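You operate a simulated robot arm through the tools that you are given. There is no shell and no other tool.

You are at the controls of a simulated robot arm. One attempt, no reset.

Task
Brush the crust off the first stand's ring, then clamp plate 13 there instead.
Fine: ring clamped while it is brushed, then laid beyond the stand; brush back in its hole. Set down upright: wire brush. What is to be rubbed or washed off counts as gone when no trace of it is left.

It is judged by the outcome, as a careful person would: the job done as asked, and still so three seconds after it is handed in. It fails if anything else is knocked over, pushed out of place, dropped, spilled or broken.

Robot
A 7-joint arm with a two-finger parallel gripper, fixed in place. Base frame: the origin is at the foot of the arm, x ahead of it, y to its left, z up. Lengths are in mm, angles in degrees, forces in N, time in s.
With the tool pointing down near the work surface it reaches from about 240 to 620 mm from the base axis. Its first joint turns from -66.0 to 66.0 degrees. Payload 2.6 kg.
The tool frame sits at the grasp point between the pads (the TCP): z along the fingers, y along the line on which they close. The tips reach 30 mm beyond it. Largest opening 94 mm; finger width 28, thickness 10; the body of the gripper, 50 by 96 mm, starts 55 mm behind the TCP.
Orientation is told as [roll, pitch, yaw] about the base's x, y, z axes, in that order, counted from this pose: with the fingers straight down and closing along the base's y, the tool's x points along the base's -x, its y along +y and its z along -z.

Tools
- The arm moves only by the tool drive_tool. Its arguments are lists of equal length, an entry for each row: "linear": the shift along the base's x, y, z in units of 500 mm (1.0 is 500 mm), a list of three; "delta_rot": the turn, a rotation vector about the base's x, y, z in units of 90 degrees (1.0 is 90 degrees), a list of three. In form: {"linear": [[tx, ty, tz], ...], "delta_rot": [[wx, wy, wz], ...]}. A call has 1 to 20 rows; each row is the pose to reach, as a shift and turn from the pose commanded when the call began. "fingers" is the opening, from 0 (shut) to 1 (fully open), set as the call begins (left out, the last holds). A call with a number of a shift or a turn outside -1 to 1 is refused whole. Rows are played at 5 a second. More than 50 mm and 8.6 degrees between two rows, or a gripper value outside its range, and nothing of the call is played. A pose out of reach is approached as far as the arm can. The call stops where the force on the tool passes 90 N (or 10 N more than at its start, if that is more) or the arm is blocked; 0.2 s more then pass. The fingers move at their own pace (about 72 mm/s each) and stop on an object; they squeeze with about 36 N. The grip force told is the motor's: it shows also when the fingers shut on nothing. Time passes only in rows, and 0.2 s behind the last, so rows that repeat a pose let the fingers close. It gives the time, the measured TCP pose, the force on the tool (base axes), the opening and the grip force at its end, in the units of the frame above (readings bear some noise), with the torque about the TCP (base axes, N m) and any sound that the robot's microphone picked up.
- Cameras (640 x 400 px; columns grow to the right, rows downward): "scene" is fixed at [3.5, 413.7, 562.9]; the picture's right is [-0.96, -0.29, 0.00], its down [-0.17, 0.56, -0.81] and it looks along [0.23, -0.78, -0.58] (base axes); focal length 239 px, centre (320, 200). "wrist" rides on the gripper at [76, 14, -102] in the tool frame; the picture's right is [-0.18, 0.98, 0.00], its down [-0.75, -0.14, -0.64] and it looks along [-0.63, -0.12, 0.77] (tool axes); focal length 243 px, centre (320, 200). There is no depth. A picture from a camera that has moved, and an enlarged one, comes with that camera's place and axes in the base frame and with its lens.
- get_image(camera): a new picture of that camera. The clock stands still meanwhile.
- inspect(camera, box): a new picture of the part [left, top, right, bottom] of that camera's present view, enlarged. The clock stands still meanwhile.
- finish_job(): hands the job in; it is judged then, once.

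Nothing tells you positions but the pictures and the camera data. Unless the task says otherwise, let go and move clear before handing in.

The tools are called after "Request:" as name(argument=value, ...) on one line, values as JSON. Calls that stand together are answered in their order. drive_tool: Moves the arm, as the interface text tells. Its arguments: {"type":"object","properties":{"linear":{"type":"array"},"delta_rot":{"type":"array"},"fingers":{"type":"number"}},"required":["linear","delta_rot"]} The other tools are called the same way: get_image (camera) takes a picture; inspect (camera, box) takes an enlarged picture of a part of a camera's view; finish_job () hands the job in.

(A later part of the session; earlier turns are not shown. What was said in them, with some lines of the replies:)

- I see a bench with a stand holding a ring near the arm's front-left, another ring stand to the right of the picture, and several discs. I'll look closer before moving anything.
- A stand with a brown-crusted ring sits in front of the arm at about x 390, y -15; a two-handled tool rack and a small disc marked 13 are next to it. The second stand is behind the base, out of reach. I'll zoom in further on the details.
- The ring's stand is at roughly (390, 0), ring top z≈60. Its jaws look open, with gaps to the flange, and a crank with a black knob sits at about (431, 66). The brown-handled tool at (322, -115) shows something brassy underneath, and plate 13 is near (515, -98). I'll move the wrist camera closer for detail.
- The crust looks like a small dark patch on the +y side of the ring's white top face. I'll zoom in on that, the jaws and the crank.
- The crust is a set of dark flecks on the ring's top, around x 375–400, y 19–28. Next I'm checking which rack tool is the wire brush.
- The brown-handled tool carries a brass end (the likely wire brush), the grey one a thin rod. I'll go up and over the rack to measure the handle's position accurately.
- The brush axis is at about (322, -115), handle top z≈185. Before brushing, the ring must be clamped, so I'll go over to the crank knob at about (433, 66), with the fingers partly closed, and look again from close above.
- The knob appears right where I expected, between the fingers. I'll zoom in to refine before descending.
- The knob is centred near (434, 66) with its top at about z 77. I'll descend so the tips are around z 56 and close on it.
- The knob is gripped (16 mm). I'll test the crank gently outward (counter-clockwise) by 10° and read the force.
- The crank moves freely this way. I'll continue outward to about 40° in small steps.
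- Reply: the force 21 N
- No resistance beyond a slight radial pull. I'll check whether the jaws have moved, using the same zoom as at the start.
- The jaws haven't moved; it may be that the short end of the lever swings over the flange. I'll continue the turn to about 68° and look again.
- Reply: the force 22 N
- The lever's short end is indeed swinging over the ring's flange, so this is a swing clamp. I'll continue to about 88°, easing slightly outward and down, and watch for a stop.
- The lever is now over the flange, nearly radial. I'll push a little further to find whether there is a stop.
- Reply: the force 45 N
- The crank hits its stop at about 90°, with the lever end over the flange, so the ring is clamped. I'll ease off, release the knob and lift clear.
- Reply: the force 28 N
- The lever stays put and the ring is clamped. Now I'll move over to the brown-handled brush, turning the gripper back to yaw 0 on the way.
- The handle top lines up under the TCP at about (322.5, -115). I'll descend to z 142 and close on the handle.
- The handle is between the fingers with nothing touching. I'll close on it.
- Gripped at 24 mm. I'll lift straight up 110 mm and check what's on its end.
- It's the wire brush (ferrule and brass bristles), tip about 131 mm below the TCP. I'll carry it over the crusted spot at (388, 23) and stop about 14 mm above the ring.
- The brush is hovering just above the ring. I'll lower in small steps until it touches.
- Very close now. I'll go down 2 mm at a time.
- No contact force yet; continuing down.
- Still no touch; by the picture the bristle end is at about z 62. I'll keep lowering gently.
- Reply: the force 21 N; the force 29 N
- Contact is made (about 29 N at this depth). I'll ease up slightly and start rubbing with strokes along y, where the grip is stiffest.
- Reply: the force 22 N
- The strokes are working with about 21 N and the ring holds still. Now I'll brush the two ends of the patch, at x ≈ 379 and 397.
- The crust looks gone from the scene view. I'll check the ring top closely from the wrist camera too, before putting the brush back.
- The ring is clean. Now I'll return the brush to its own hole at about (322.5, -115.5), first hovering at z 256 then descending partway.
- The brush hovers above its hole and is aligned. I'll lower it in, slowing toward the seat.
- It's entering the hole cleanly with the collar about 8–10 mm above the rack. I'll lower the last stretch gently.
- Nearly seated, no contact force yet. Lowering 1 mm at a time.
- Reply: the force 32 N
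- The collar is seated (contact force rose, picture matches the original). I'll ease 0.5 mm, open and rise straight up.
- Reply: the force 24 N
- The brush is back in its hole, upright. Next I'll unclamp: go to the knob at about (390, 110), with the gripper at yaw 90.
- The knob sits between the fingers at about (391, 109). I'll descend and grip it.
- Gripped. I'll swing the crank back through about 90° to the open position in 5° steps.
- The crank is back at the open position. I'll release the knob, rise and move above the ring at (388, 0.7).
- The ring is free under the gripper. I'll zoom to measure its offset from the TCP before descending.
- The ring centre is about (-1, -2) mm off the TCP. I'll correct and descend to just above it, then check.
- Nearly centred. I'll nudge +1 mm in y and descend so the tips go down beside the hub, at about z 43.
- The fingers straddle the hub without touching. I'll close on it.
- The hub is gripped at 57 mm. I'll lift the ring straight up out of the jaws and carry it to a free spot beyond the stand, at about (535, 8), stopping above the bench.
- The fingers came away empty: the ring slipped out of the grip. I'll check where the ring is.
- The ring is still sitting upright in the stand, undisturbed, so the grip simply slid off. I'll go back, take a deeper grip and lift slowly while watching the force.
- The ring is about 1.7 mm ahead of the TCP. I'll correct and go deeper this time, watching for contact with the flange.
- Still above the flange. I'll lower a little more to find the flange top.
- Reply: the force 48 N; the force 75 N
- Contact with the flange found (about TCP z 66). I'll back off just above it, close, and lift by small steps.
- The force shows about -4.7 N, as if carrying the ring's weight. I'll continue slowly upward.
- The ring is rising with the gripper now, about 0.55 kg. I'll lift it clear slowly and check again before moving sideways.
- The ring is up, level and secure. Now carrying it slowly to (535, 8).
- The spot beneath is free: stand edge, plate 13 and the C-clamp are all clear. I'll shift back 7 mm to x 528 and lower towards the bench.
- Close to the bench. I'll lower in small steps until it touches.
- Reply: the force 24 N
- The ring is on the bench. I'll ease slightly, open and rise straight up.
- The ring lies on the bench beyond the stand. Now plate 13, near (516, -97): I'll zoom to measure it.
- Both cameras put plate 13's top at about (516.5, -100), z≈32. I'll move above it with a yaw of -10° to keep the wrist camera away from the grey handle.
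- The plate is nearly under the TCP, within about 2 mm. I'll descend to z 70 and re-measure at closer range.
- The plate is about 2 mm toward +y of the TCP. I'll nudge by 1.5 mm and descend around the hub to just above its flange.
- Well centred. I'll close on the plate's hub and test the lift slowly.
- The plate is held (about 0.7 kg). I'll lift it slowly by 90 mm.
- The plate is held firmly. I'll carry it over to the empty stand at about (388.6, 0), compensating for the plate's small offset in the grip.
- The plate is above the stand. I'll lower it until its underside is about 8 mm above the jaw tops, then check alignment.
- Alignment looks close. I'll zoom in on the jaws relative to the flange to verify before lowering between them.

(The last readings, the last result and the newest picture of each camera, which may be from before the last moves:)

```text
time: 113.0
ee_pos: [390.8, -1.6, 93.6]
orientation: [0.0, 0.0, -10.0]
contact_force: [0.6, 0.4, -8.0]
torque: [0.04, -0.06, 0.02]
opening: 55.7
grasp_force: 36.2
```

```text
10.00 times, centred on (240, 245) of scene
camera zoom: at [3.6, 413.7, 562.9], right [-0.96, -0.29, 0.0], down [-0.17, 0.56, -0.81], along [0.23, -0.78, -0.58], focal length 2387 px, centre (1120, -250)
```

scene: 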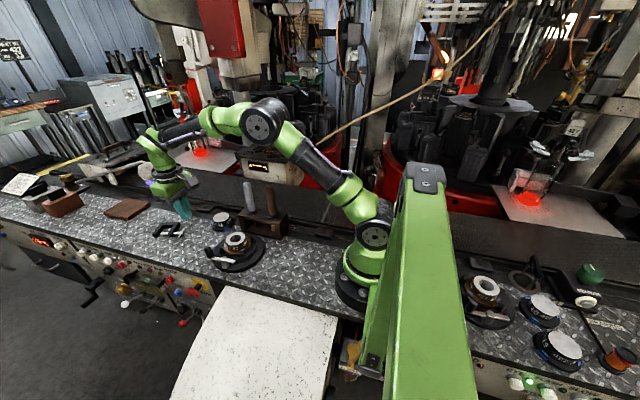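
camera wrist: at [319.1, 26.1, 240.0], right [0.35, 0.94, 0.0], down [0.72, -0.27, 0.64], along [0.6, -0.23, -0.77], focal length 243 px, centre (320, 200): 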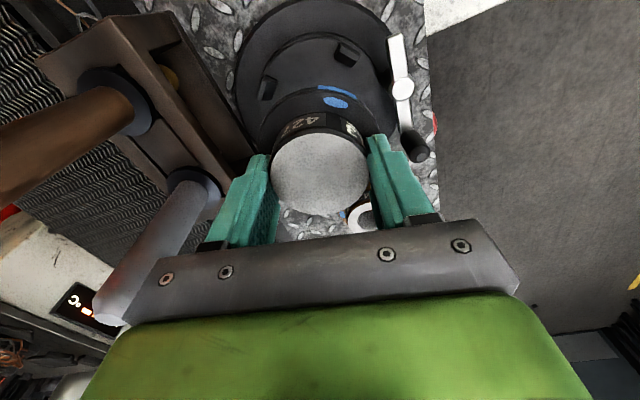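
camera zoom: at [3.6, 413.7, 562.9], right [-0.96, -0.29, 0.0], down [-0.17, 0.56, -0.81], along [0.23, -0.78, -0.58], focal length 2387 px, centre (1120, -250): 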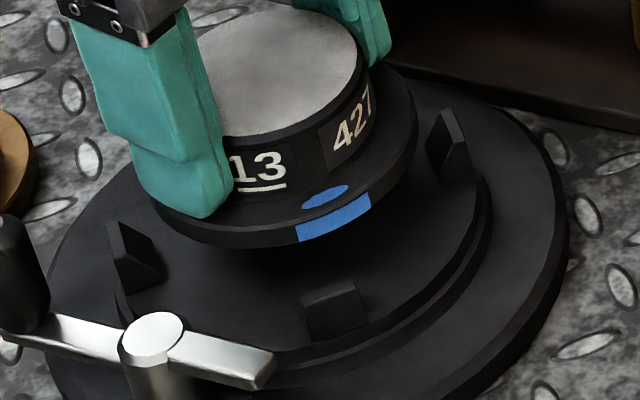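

The estimates agree the plate should shift about 2.5 mm in +x to be centred between the jaws. I'll shift and lower to just at the jaw tops.

Request:
drive_tool(linear=[[0.002, 0.0005, 0], [0.005, 0.001, 0], [0.005, 0.001, -0.006], [0.005, 0.001, -0.014], [0.005, 0.001, -0.02], [0.005, 0.001, -0.02]], delta_rot=[[0, 0, 0], [0, 0, 0], [0, 0, 0], [0, 0, 0], [0, 0, 0], [0, 0, 0]])

Request:
inspect(camera="wrist", box=[250, 30, 390, 130])

Request:
inspect(camera="scene", box=[215, 225, 265, 265])

```text
time: 114.4
ee_pos: [393.5, 0.4, 81.7]
orientation: [-0.1, 0.0, -10.0]
contact_force: [-0.2, -0.2, -7.7]
torque: [0.02, -0.02, 0.01]
opening: 55.2
grasp_force: 36.3
```

```text
4.00 times, centred on (320, 80) of wrist
camera zoom: at [321.8, 27.2, 184.9], right [0.35, 0.94, 0.0], down [0.72, -0.27, 0.64], along [0.6, -0.23, -0.77], focal length 970 px, centre (320, 680)
```

zoom: 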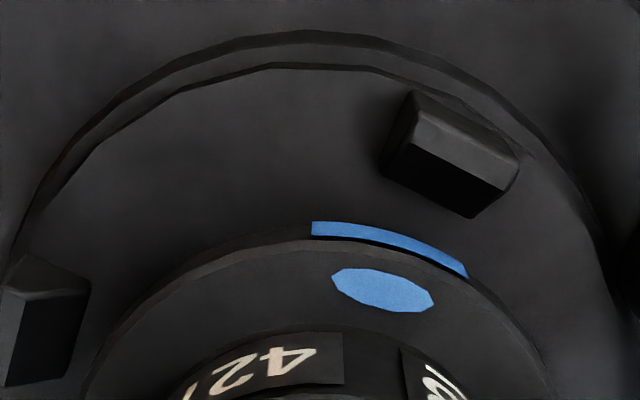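

```text
10.00 times, centred on (240, 245) of scene
camera zoom: at [3.6, 413.7, 562.9], right [-0.96, -0.29, 0.0], down [-0.17, 0.56, -0.81], along [0.23, -0.78, -0.58], focal length 2387 px, centre (1120, -250)
```

zoom: 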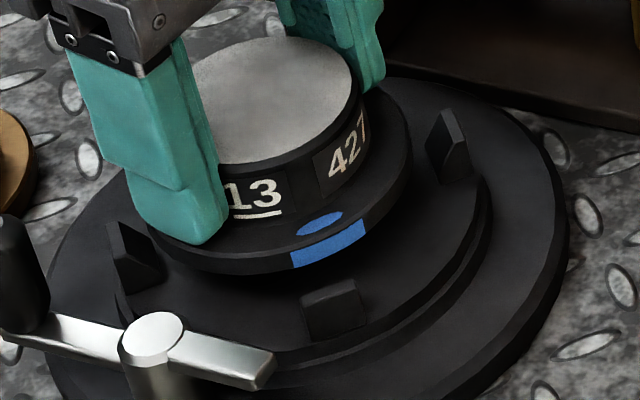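

The plate sits well centred between the jaws. I'll lower slowly, watching the force.

Request:
drive_tool(linear=[[0, 0, -0.003], [0, 0, -0.006], [0, 0, -0.009], [0, 0, -0.009]], delta_rot=[[0, 0, 0], [0, 0, 0], [0, 0, 0], [0, 0, 0]])

Request:
drive_tool(linear=[[0, 0, -0.003], [0, 0, -0.006], [0, 0, -0.006]], delta_rot=[[0, 0, 0], [0, 0, 0], [0, 0, 0]])

Request:
inspect(camera="wrist", box=[250, 30, 390, 130])

Request:
inspect(camera="scene", box=[215, 225, 265, 265])

```text
time: 115.4
ee_pos: [394.0, -0.5, 77.2]
orientation: [-0.1, -0.1, -10.0]
contact_force: [0.8, -0.6, -7.0]
torque: [0.03, 0.0, -0.01]
opening: 55.2
grasp_force: 36.2
```

```text
time: 116.2
ee_pos: [393.0, 0.7, 74.8]
orientation: [0.0, -0.1, -9.9]
contact_force: [0.0, 0.4, -7.0]
torque: [0.01, -0.05, 0.02]
opening: 55.2
grasp_force: 36.2
```

```text
4.00 times, centred on (320, 80) of wrist
camera zoom: at [321.6, 26.6, 177.4], right [0.35, 0.94, 0.0], down [0.72, -0.27, 0.64], along [0.6, -0.23, -0.77], focal length 970 px, centre (320, 680)
```

zoom: 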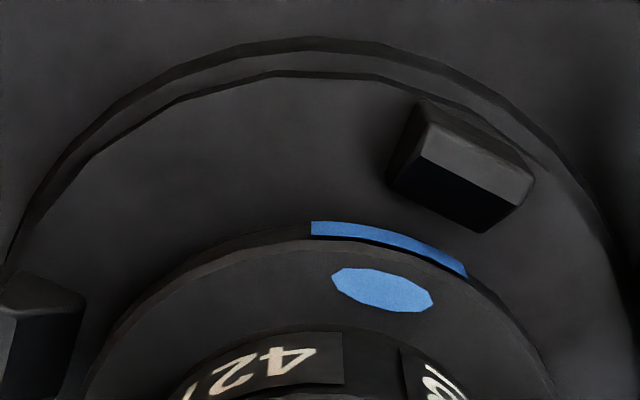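

```text
10.00 times, centred on (240, 245) of scene
camera zoom: at [3.6, 413.7, 562.9], right [-0.96, -0.29, 0.0], down [-0.17, 0.56, -0.81], along [0.23, -0.78, -0.58], focal length 2387 px, centre (1120, -250)
```

zoom: 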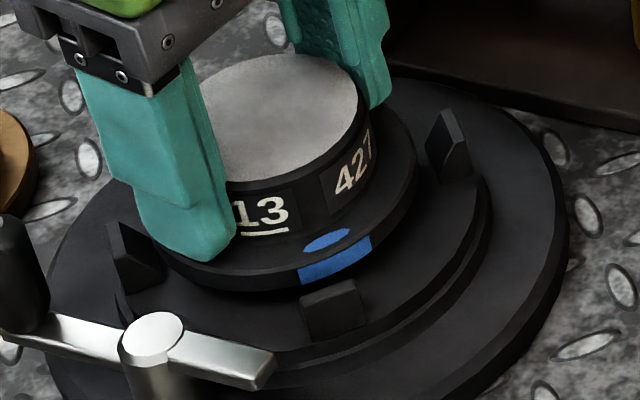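

Still free. A slight -0.8 mm x correction, then continue down.

Request:
drive_tool(linear=[[-0.0016, 0, -0.002], [-0.0016, 0, -0.005], [-0.0016, 0, -0.005]], delta_rot=[[0, 0, 0], [0, 0, 0], [0, 0, 0]])

Request:
drive_tool(linear=[[0, 0, -0.002], [0, 0, -0.004], [0, 0, -0.004]], delta_rot=[[0, 0, 0], [0, 0, 0], [0, 0, 0]])

Request:
drive_tool(linear=[[0, 0, -0.002], [0, 0, -0.003], [0, 0, -0.003]], delta_rot=[[0, 0, 0], [0, 0, 0], [0, 0, 0]])

Request:
inspect(camera="scene", box=[215, 225, 265, 265])

```text
time: 117.0
ee_pos: [392.3, 0.3, 72.2]
orientation: [0.0, 0.0, -10.0]
contact_force: [0.7, 0.7, -7.8]
torque: [-0.03, -0.03, -0.03]
opening: 55.2
grasp_force: 35.8
```

```text
time: 117.8
ee_pos: [393.0, -1.6, 72.0]
orientation: [-0.1, 0.0, -10.0]
contact_force: [0.9, -0.2, -7.4]
torque: [0.0, -0.02, 0.02]
opening: 55.0
grasp_force: 36.3
```

```text
time: 118.6
ee_pos: [392.7, 0.2, 68.9]
orientation: [0.0, 0.0, -10.0]
contact_force: [-2.3, -1.4, 1.2]
torque: [0.13, 0.26, 0.09]
opening: 54.9
grasp_force: 35.5
```

```text
10.00 times, centred on (240, 245) of scene
camera zoom: at [3.5, 413.7, 562.9], right [-0.96, -0.29, 0.0], down [-0.17, 0.56, -0.81], along [0.23, -0.78, -0.58], focal length 2387 px, centre (1120, -250)
```

zoom: 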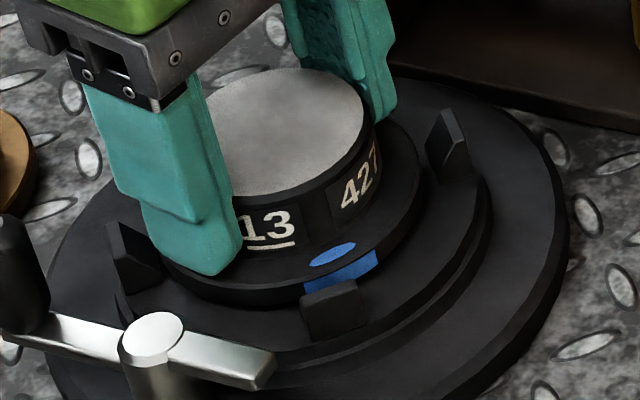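

Contact just began at the expected seat height. I'll press half a millimetre more to confirm, then release.

Request:
drive_tool(linear=[[0, 0, -0.0012], [0, 0, -0.0012]], delta_rot=[[0, 0, 0], [0, 0, 0]])

Request:
inspect(camera="scene", box=[215, 225, 265, 265])

Request:
inspect(camera="wrist", box=[210, 20, 430, 200])

```text
time: 119.2
ee_pos: [393.2, -0.3, 68.9]
orientation: [-0.1, 0.0, -10.2]
contact_force: [-11.6, -1.1, 19.8]
torque: [-0.39, 0.64, -0.13]
opening: 55.3
grasp_force: 36.6
```

```text
10.00 times, centred on (240, 245) of scene
camera zoom: at [3.4, 413.7, 562.9], right [-0.96, -0.29, 0.0], down [-0.17, 0.56, -0.81], along [0.23, -0.78, -0.58], focal length 2387 px, centre (1120, -250)
```

zoom: 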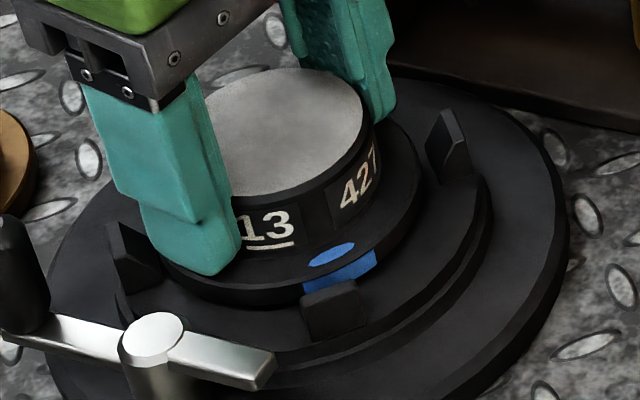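

```text
2.22 times, centred on (320, 110) of wrist
camera zoom: at [321.1, 26.8, 171.8], right [0.35, 0.94, 0.0], down [0.72, -0.27, 0.64], along [0.6, -0.23, -0.77], focal length 539 px, centre (320, 400)
```

zoom: 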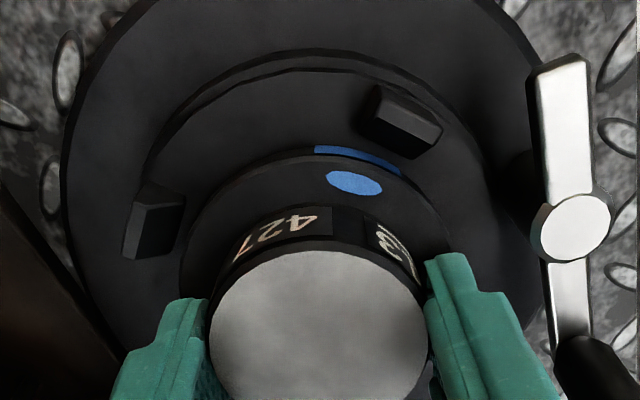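

Seated, and its flange lines up where the ring's did. I'll ease up, open just enough to clear the hub, and rise.

Request:
drive_tool(linear=[[0, 0, 0.0016], [0, 0, 0.0016]], delta_rot=[[0, 0, 0], [0, 0, 0]])

Request:
drive_tool(linear=[[0, 0, 0], [0, 0, 0], [0, 0, 0], [0, 0, 0.01], [0, 0, 0.04], [0, 0, 0.1], [0, 0, 0.17], [0, 0, 0.23], [0, 0, 0.23]], delta_rot=[[0, 0, 0], [0, 0, 0], [0, 0, 0], [0, 0, 0], [0, 0, 0], [0, 0, 0], [0, 0, 0], [0, 0, 0], [0, 0, 0]], fingers=0.68)

Request:
inspect(camera="scene", box=[200, 215, 280, 275])

Request:
inspect(camera="wrist", box=[220, 0, 420, 160])

```text
time: 119.8
ee_pos: [393.2, -1.0, 69.1]
orientation: [0.0, -0.1, -9.9]
contact_force: [-0.8, 0.2, 7.4]
torque: [0.11, 0.41, -0.11]
opening: 55.2
grasp_force: 35.8
```

```text
time: 121.8
ee_pos: [394.9, -0.2, 181.3]
orientation: [0.1, -0.1, -10.0]
contact_force: [0.1, -0.7, 0.2]
torque: [0.03, 0.02, 0.0]
opening: 63.7
grasp_force: 0.1
```

```text
6.67 times, centred on (240, 245) of scene
camera zoom: at [3.5, 413.7, 562.9], right [-0.96, -0.29, 0.0], down [-0.17, 0.56, -0.81], along [0.23, -0.78, -0.58], focal length 1591 px, centre (853, -100)
```

zoom: 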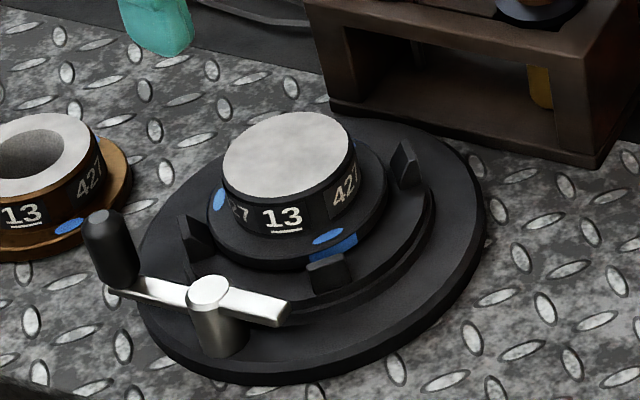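

```text
2.50 times, centred on (320, 80) of wrist
camera zoom: at [322.3, 26.8, 285.3], right [0.35, 0.94, 0.0], down [0.72, -0.27, 0.64], along [0.6, -0.23, -0.77], focal length 606 px, centre (320, 500)
```

zoom: 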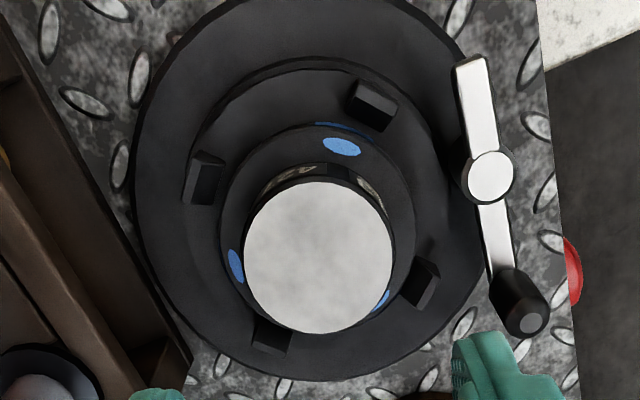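

Plate 13 is seated, centred between the jaws. Now to clamp it: I'll go back over the knob at (434, 66) with yaw 0.

Request:
drive_tool(linear=[[0.02, 0.033, 0], [0.042, 0.066, 0], [0.063, 0.099, 0], [0.0836, 0.132, 0], [0.0836, 0.132, -0.04], [0.0836, 0.132, -0.065], [0.0836, 0.132, -0.065], [0.0836, 0.132, -0.065]], delta_rot=[[0, 0, 0.028], [0, 0, 0.056], [0, 0, 0.083], [0, 0, 0.111], [0, 0, 0.111], [0, 0, 0.111], [0, 0, 0.111], [0, 0, 0.111]], fingers=0.43)

Request:
inspect(camera="wrist", box=[240, 20, 400, 180])

```text
time: 123.6
ee_pos: [435.3, 66.5, 150.8]
orientation: [0.0, 0.0, 0.1]
contact_force: [0.1, 0.4, -0.3]
torque: [0.01, 0.02, 0.02]
opening: 40.2
grasp_force: 0.0
```

```text
2.50 times, centred on (320, 100) of wrist
camera zoom: at [359.5, 79.6, 254.3], right [0.18, 0.98, 0.0], down [0.75, -0.14, 0.64], along [0.63, -0.12, -0.77], focal length 606 px, centre (320, 450)
```

zoom: 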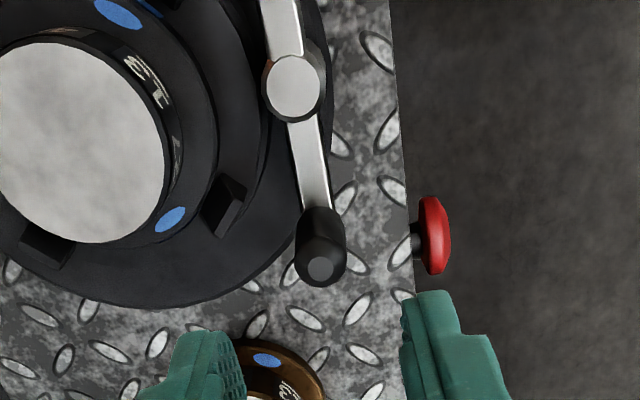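

The knob is centred under the fingers. Descending and gripping it.

Request:
drive_tool(linear=[[-0.001, 0, -0.04], [-0.001, 0, -0.08], [-0.001, 0, -0.115], [-0.001, 0, -0.128], [-0.001, 0, -0.128]], delta_rot=[[0, 0, 0], [0, 0, 0], [0, 0, 0], [0, 0, 0], [0, 0, 0]])

Request:
drive_tool(linear=[[0, 0, 0], [0, 0, 0], [0, 0, 0]], delta_rot=[[0, 0, 0], [0, 0, 0], [0, 0, 0]], fingers=0.0)

```text
time: 124.8
ee_pos: [434.6, 65.1, 86.1]
orientation: [0.0, 0.1, 0.0]
contact_force: [-0.2, -0.5, -0.6]
torque: [-0.01, -0.03, 0.03]
opening: 40.0
grasp_force: 0.1
```

```text
time: 125.6
ee_pos: [434.7, 65.4, 86.7]
orientation: [0.2, 0.0, 0.0]
contact_force: [1.4, 5.7, -2.8]
torque: [0.16, -0.13, -0.02]
opening: 16.2
grasp_force: 45.1
```

Gripped. I'll swing the crank outward through 90° again to bring the lever over the plate's flange.

Request:
drive_tool(linear=[[0.0011, 0.0076, 0], [0.0005, 0.0152, 0], [-0.0008, 0.0228, 0], [-0.0027, 0.0303, 0], [-0.0053, 0.0376, 0], [-0.0089, 0.0445, 0], [-0.0131, 0.051, 0], [-0.0178, 0.0572, 0], [-0.0231, 0.0629, 0], [-0.0288, 0.0682, 0], [-0.035, 0.0729, 0], [-0.0415, 0.0771, 0], [-0.0484, 0.0807, 0], [-0.0556, 0.0836, 0], [-0.063, 0.086, 0], [-0.0705, 0.0876, 0], [-0.0782, 0.0887, 0], [-0.086, 0.089, 0], [-0.086, 0.089, 0]], delta_rot=[[0, 0, 0.0556], [0, 0, 0.1111], [0, 0, 0.1667], [0, 0, 0.2222], [0, 0, 0.2778], [0, 0, 0.3333], [0, 0, 0.3889], [0, 0, 0.4444], [0, 0, 0.5], [0, 0, 0.5556], [0, 0, 0.6111], [0, 0, 0.6667], [0, 0, 0.7222], [0, 0, 0.7778], [0, 0, 0.8333], [0, 0, 0.8889], [0, 0, 0.9444], [0, 0, 1.0], [0, 0, 1.0]])

Request:
inspect(camera="scene", box=[200, 215, 280, 275])

```text
time: 129.6
ee_pos: [389.3, 110.6, 86.3]
orientation: [0.0, 0.0, 90.1]
contact_force: [0.1, 8.6, -25.0]
torque: [0.21, -0.03, -0.05]
opening: 16.4
grasp_force: 45.2
```

```text
6.67 times, centred on (240, 245) of scene
camera zoom: at [3.6, 413.7, 562.9], right [-0.96, -0.29, 0.0], down [-0.17, 0.56, -0.81], along [0.23, -0.78, -0.58], focal length 1591 px, centre (853, -100)
```

zoom: 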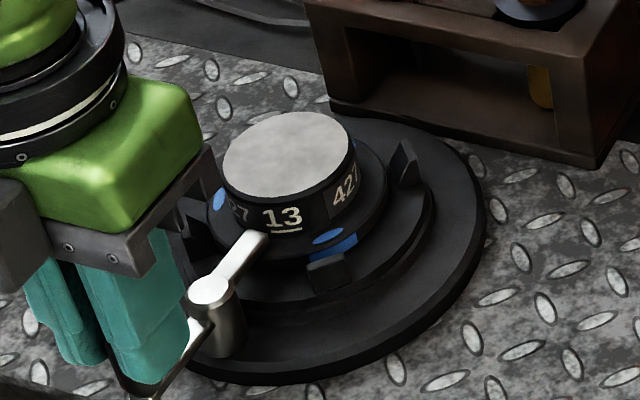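

At 90°, with the lever over the flange. I'll push to the stop as before, then ease off.

Request:
drive_tool(linear=[[-0.003, 0, 0], [-0.006, 0, 0], [-0.0095, -0.0004, 0], [-0.0095, -0.0004, 0]], delta_rot=[[0, 0, 0.0222], [0, 0, 0.0444], [0, 0, 0.0667], [0, 0, 0.0667]])

Request:
drive_tool(linear=[[0.005, 0.0002, 0], [0.009, 0.0002, 0], [0.009, 0.0002, 0]], delta_rot=[[0, 0, -0.035], [0, 0, -0.06], [0, 0, -0.06]])

Request:
drive_tool(linear=[[0, 0, 0], [0, 0, 0], [0, 0, 0.03], [0, 0, 0.09], [0, 0, 0.17], [0, 0, 0.25], [0, 0, 0.3], [0, 0, 0.3]], delta_rot=[[0, 0, 0], [0, 0, 0], [0, 0, 0], [0, 0, 0], [0, 0, 0], [0, 0, 0], [0, 0, 0], [0, 0, 0]], fingers=0.43)

Request:
inspect(camera="scene", box=[200, 215, 280, 275])

Request:
get_image(camera="scene")

```text
time: 130.6
ee_pos: [389.8, 110.2, 87.1]
orientation: [-0.6, 0.0, 96.3]
contact_force: [30.3, 13.4, -26.3]
torque: [0.48, -0.16, 0.04]
opening: 16.6
grasp_force: 45.4
```

```text
time: 131.4
ee_pos: [390.0, 109.6, 87.2]
orientation: [0.0, 0.0, 90.4]
contact_force: [-0.9, 3.1, 13.0]
torque: [-0.22, 0.02, -0.05]
opening: 16.2
grasp_force: 44.6
```

```text
time: 133.2
ee_pos: [392.4, 110.2, 236.4]
orientation: [0.1, 0.0, 90.6]
contact_force: [0.6, -0.4, -0.8]
torque: [-0.03, -0.01, 0.02]
opening: 40.4
grasp_force: 0.1
```

```text
6.67 times, centred on (240, 245) of scene
camera zoom: at [3.5, 413.7, 562.9], right [-0.96, -0.29, 0.0], down [-0.17, 0.56, -0.81], along [0.23, -0.78, -0.58], focal length 1591 px, centre (853, -100)
```

zoom: 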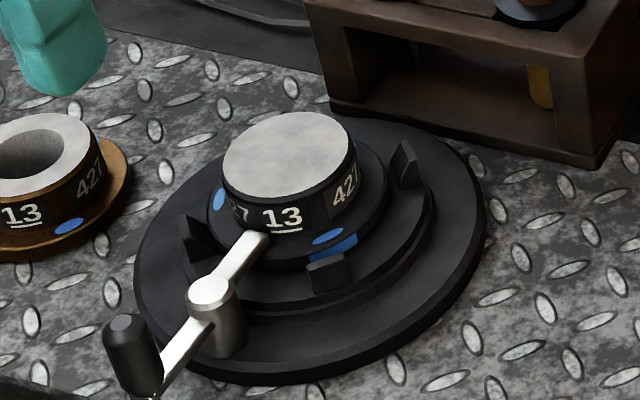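

```text
taken
```

scene: 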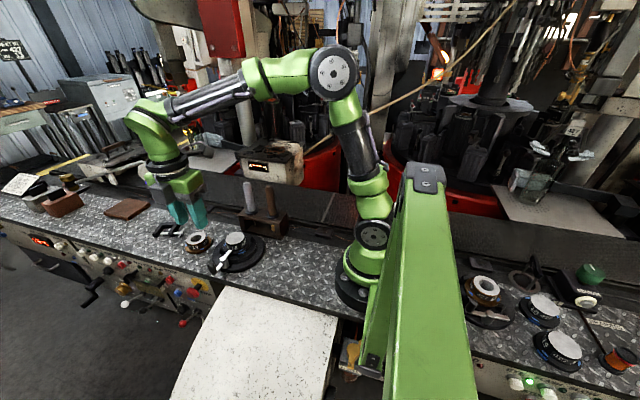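

Plate 13 is clamped and the gripper is clear. I'll back up to a high pose and make a last check of everything.

Request:
drive_tool(linear=[[0.002, -0.02, 0.04], [0.003, -0.043, 0.08], [0.005, -0.065, 0.11], [0.007, -0.087, 0.14], [0.008, -0.108, 0.16], [0.01, -0.13, 0.188], [0.012, -0.152, 0.188], [0.013, -0.173, 0.188], [0.015, -0.195, 0.188], [0.017, -0.217, 0.188], [0.018, -0.238, 0.188], [0.02, -0.26, 0.188], [0.02, -0.26, 0.188]], delta_rot=[[0, 0, -0.0833], [0, 0, -0.1667], [0, 0, -0.25], [0, 0, -0.3333], [0, 0, -0.4167], [0, 0, -0.5], [0, 0, -0.5833], [0, 0, -0.6667], [0, 0, -0.75], [0, 0, -0.8333], [0, 0, -0.9167], [0, 0, -1.0], [0, 0, -1.0]])

Request:
get_image(camera="wrist")

Request:
inspect(camera="wrist", box=[280, 70, 420, 170])

Request:
inspect(camera="scene", box=[170, 215, 230, 260])

Request:
inspect(camera="scene", box=[140, 165, 310, 285])

```text
time: 136.0
ee_pos: [400.8, -19.9, 331.5]
orientation: [0.0, 0.0, 0.5]
contact_force: [1.0, 0.1, 0.2]
torque: [0.01, -0.03, -0.01]
opening: 40.4
grasp_force: 0.0
```

```text
taken
camera wrist: at [325.3, -7.0, 434.0], right [0.18, 0.98, 0.0], down [0.75, -0.14, 0.64], along [0.63, -0.11, -0.77], focal length 243 px, centre (320, 200)
```

wrist: 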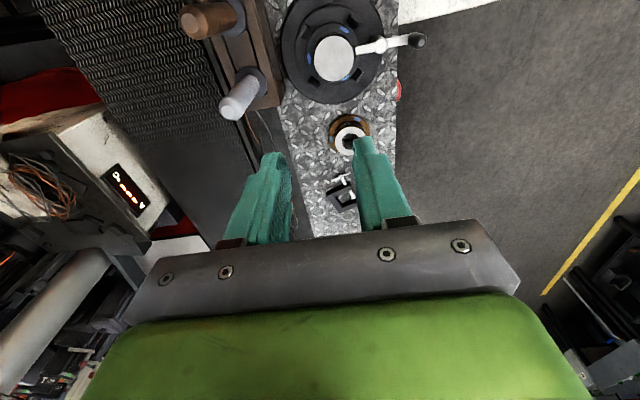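

```text
4.00 times, centred on (350, 120) of wrist
camera zoom: at [325.3, -7.0, 434.0], right [0.18, 0.98, 0.0], down [0.75, -0.14, 0.64], along [0.63, -0.11, -0.77], focal length 970 px, centre (200, 520)
```

zoom: 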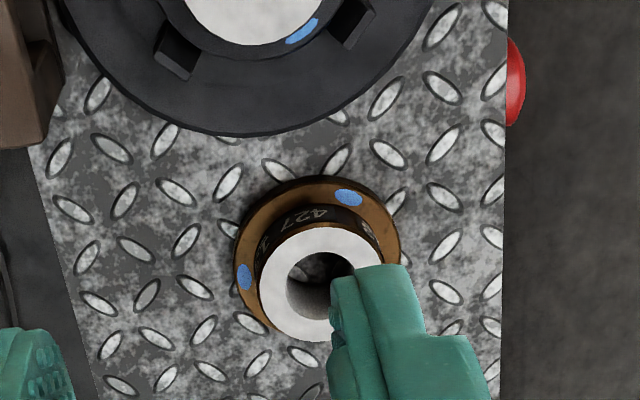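

```text
8.89 times, centred on (200, 238) of scene
camera zoom: at [3.5, 413.7, 562.9], right [-0.96, -0.29, 0.0], down [-0.17, 0.56, -0.81], along [0.23, -0.78, -0.58], focal length 2122 px, centre (1387, -133)
```

zoom: 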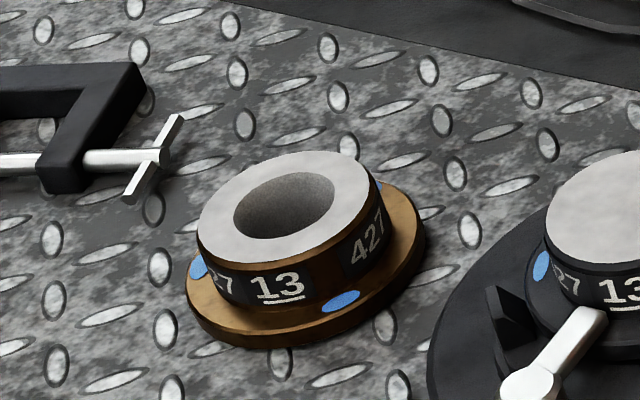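

```text
3.33 times, centred on (225, 225) of scene
camera zoom: at [3.5, 413.7, 562.9], right [-0.96, -0.29, 0.0], down [-0.17, 0.56, -0.81], along [0.23, -0.78, -0.58], focal length 796 px, centre (637, 117)
```

zoom: 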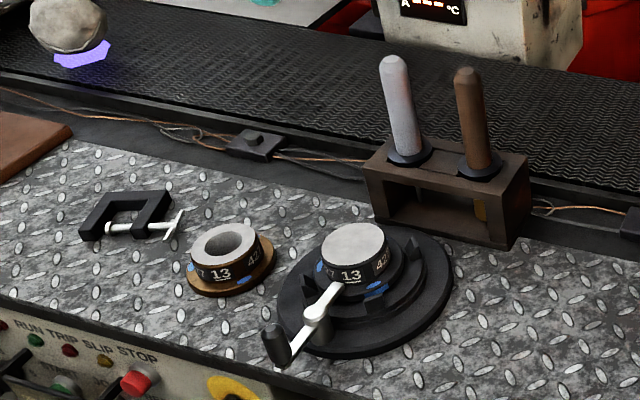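

The ring lies clean and flat on the bench beyond the stand, and plate 13 is clamped under the lever. The wire brush is upright in its hole, nothing else looks disturbed, and the arm is clear, so I'm handing the job in.

Request:
finish_job()

```text
The job is handed in.
```

I handed the job in with everything asked for done. The cameras show it all in place.

- **Ring:** It was clamped while I brushed it. No trace of crust showed afterwards from either camera. It now lies flat on the bench beyond the stand.
- **Plate 13:** It is seated between the stand's jaws. The clamp lever is turned to its stop over the plate's flange.
- **Wire brush:** It is back upright in its own hole in the rack.

My first lift of the ring slipped: the fingers slid off the hub and the ring stayed upright in the stand. A deeper grip and a slower lift worked on the second try. In the last pictures nothing else looked knocked over or moved, and the arm was clear.
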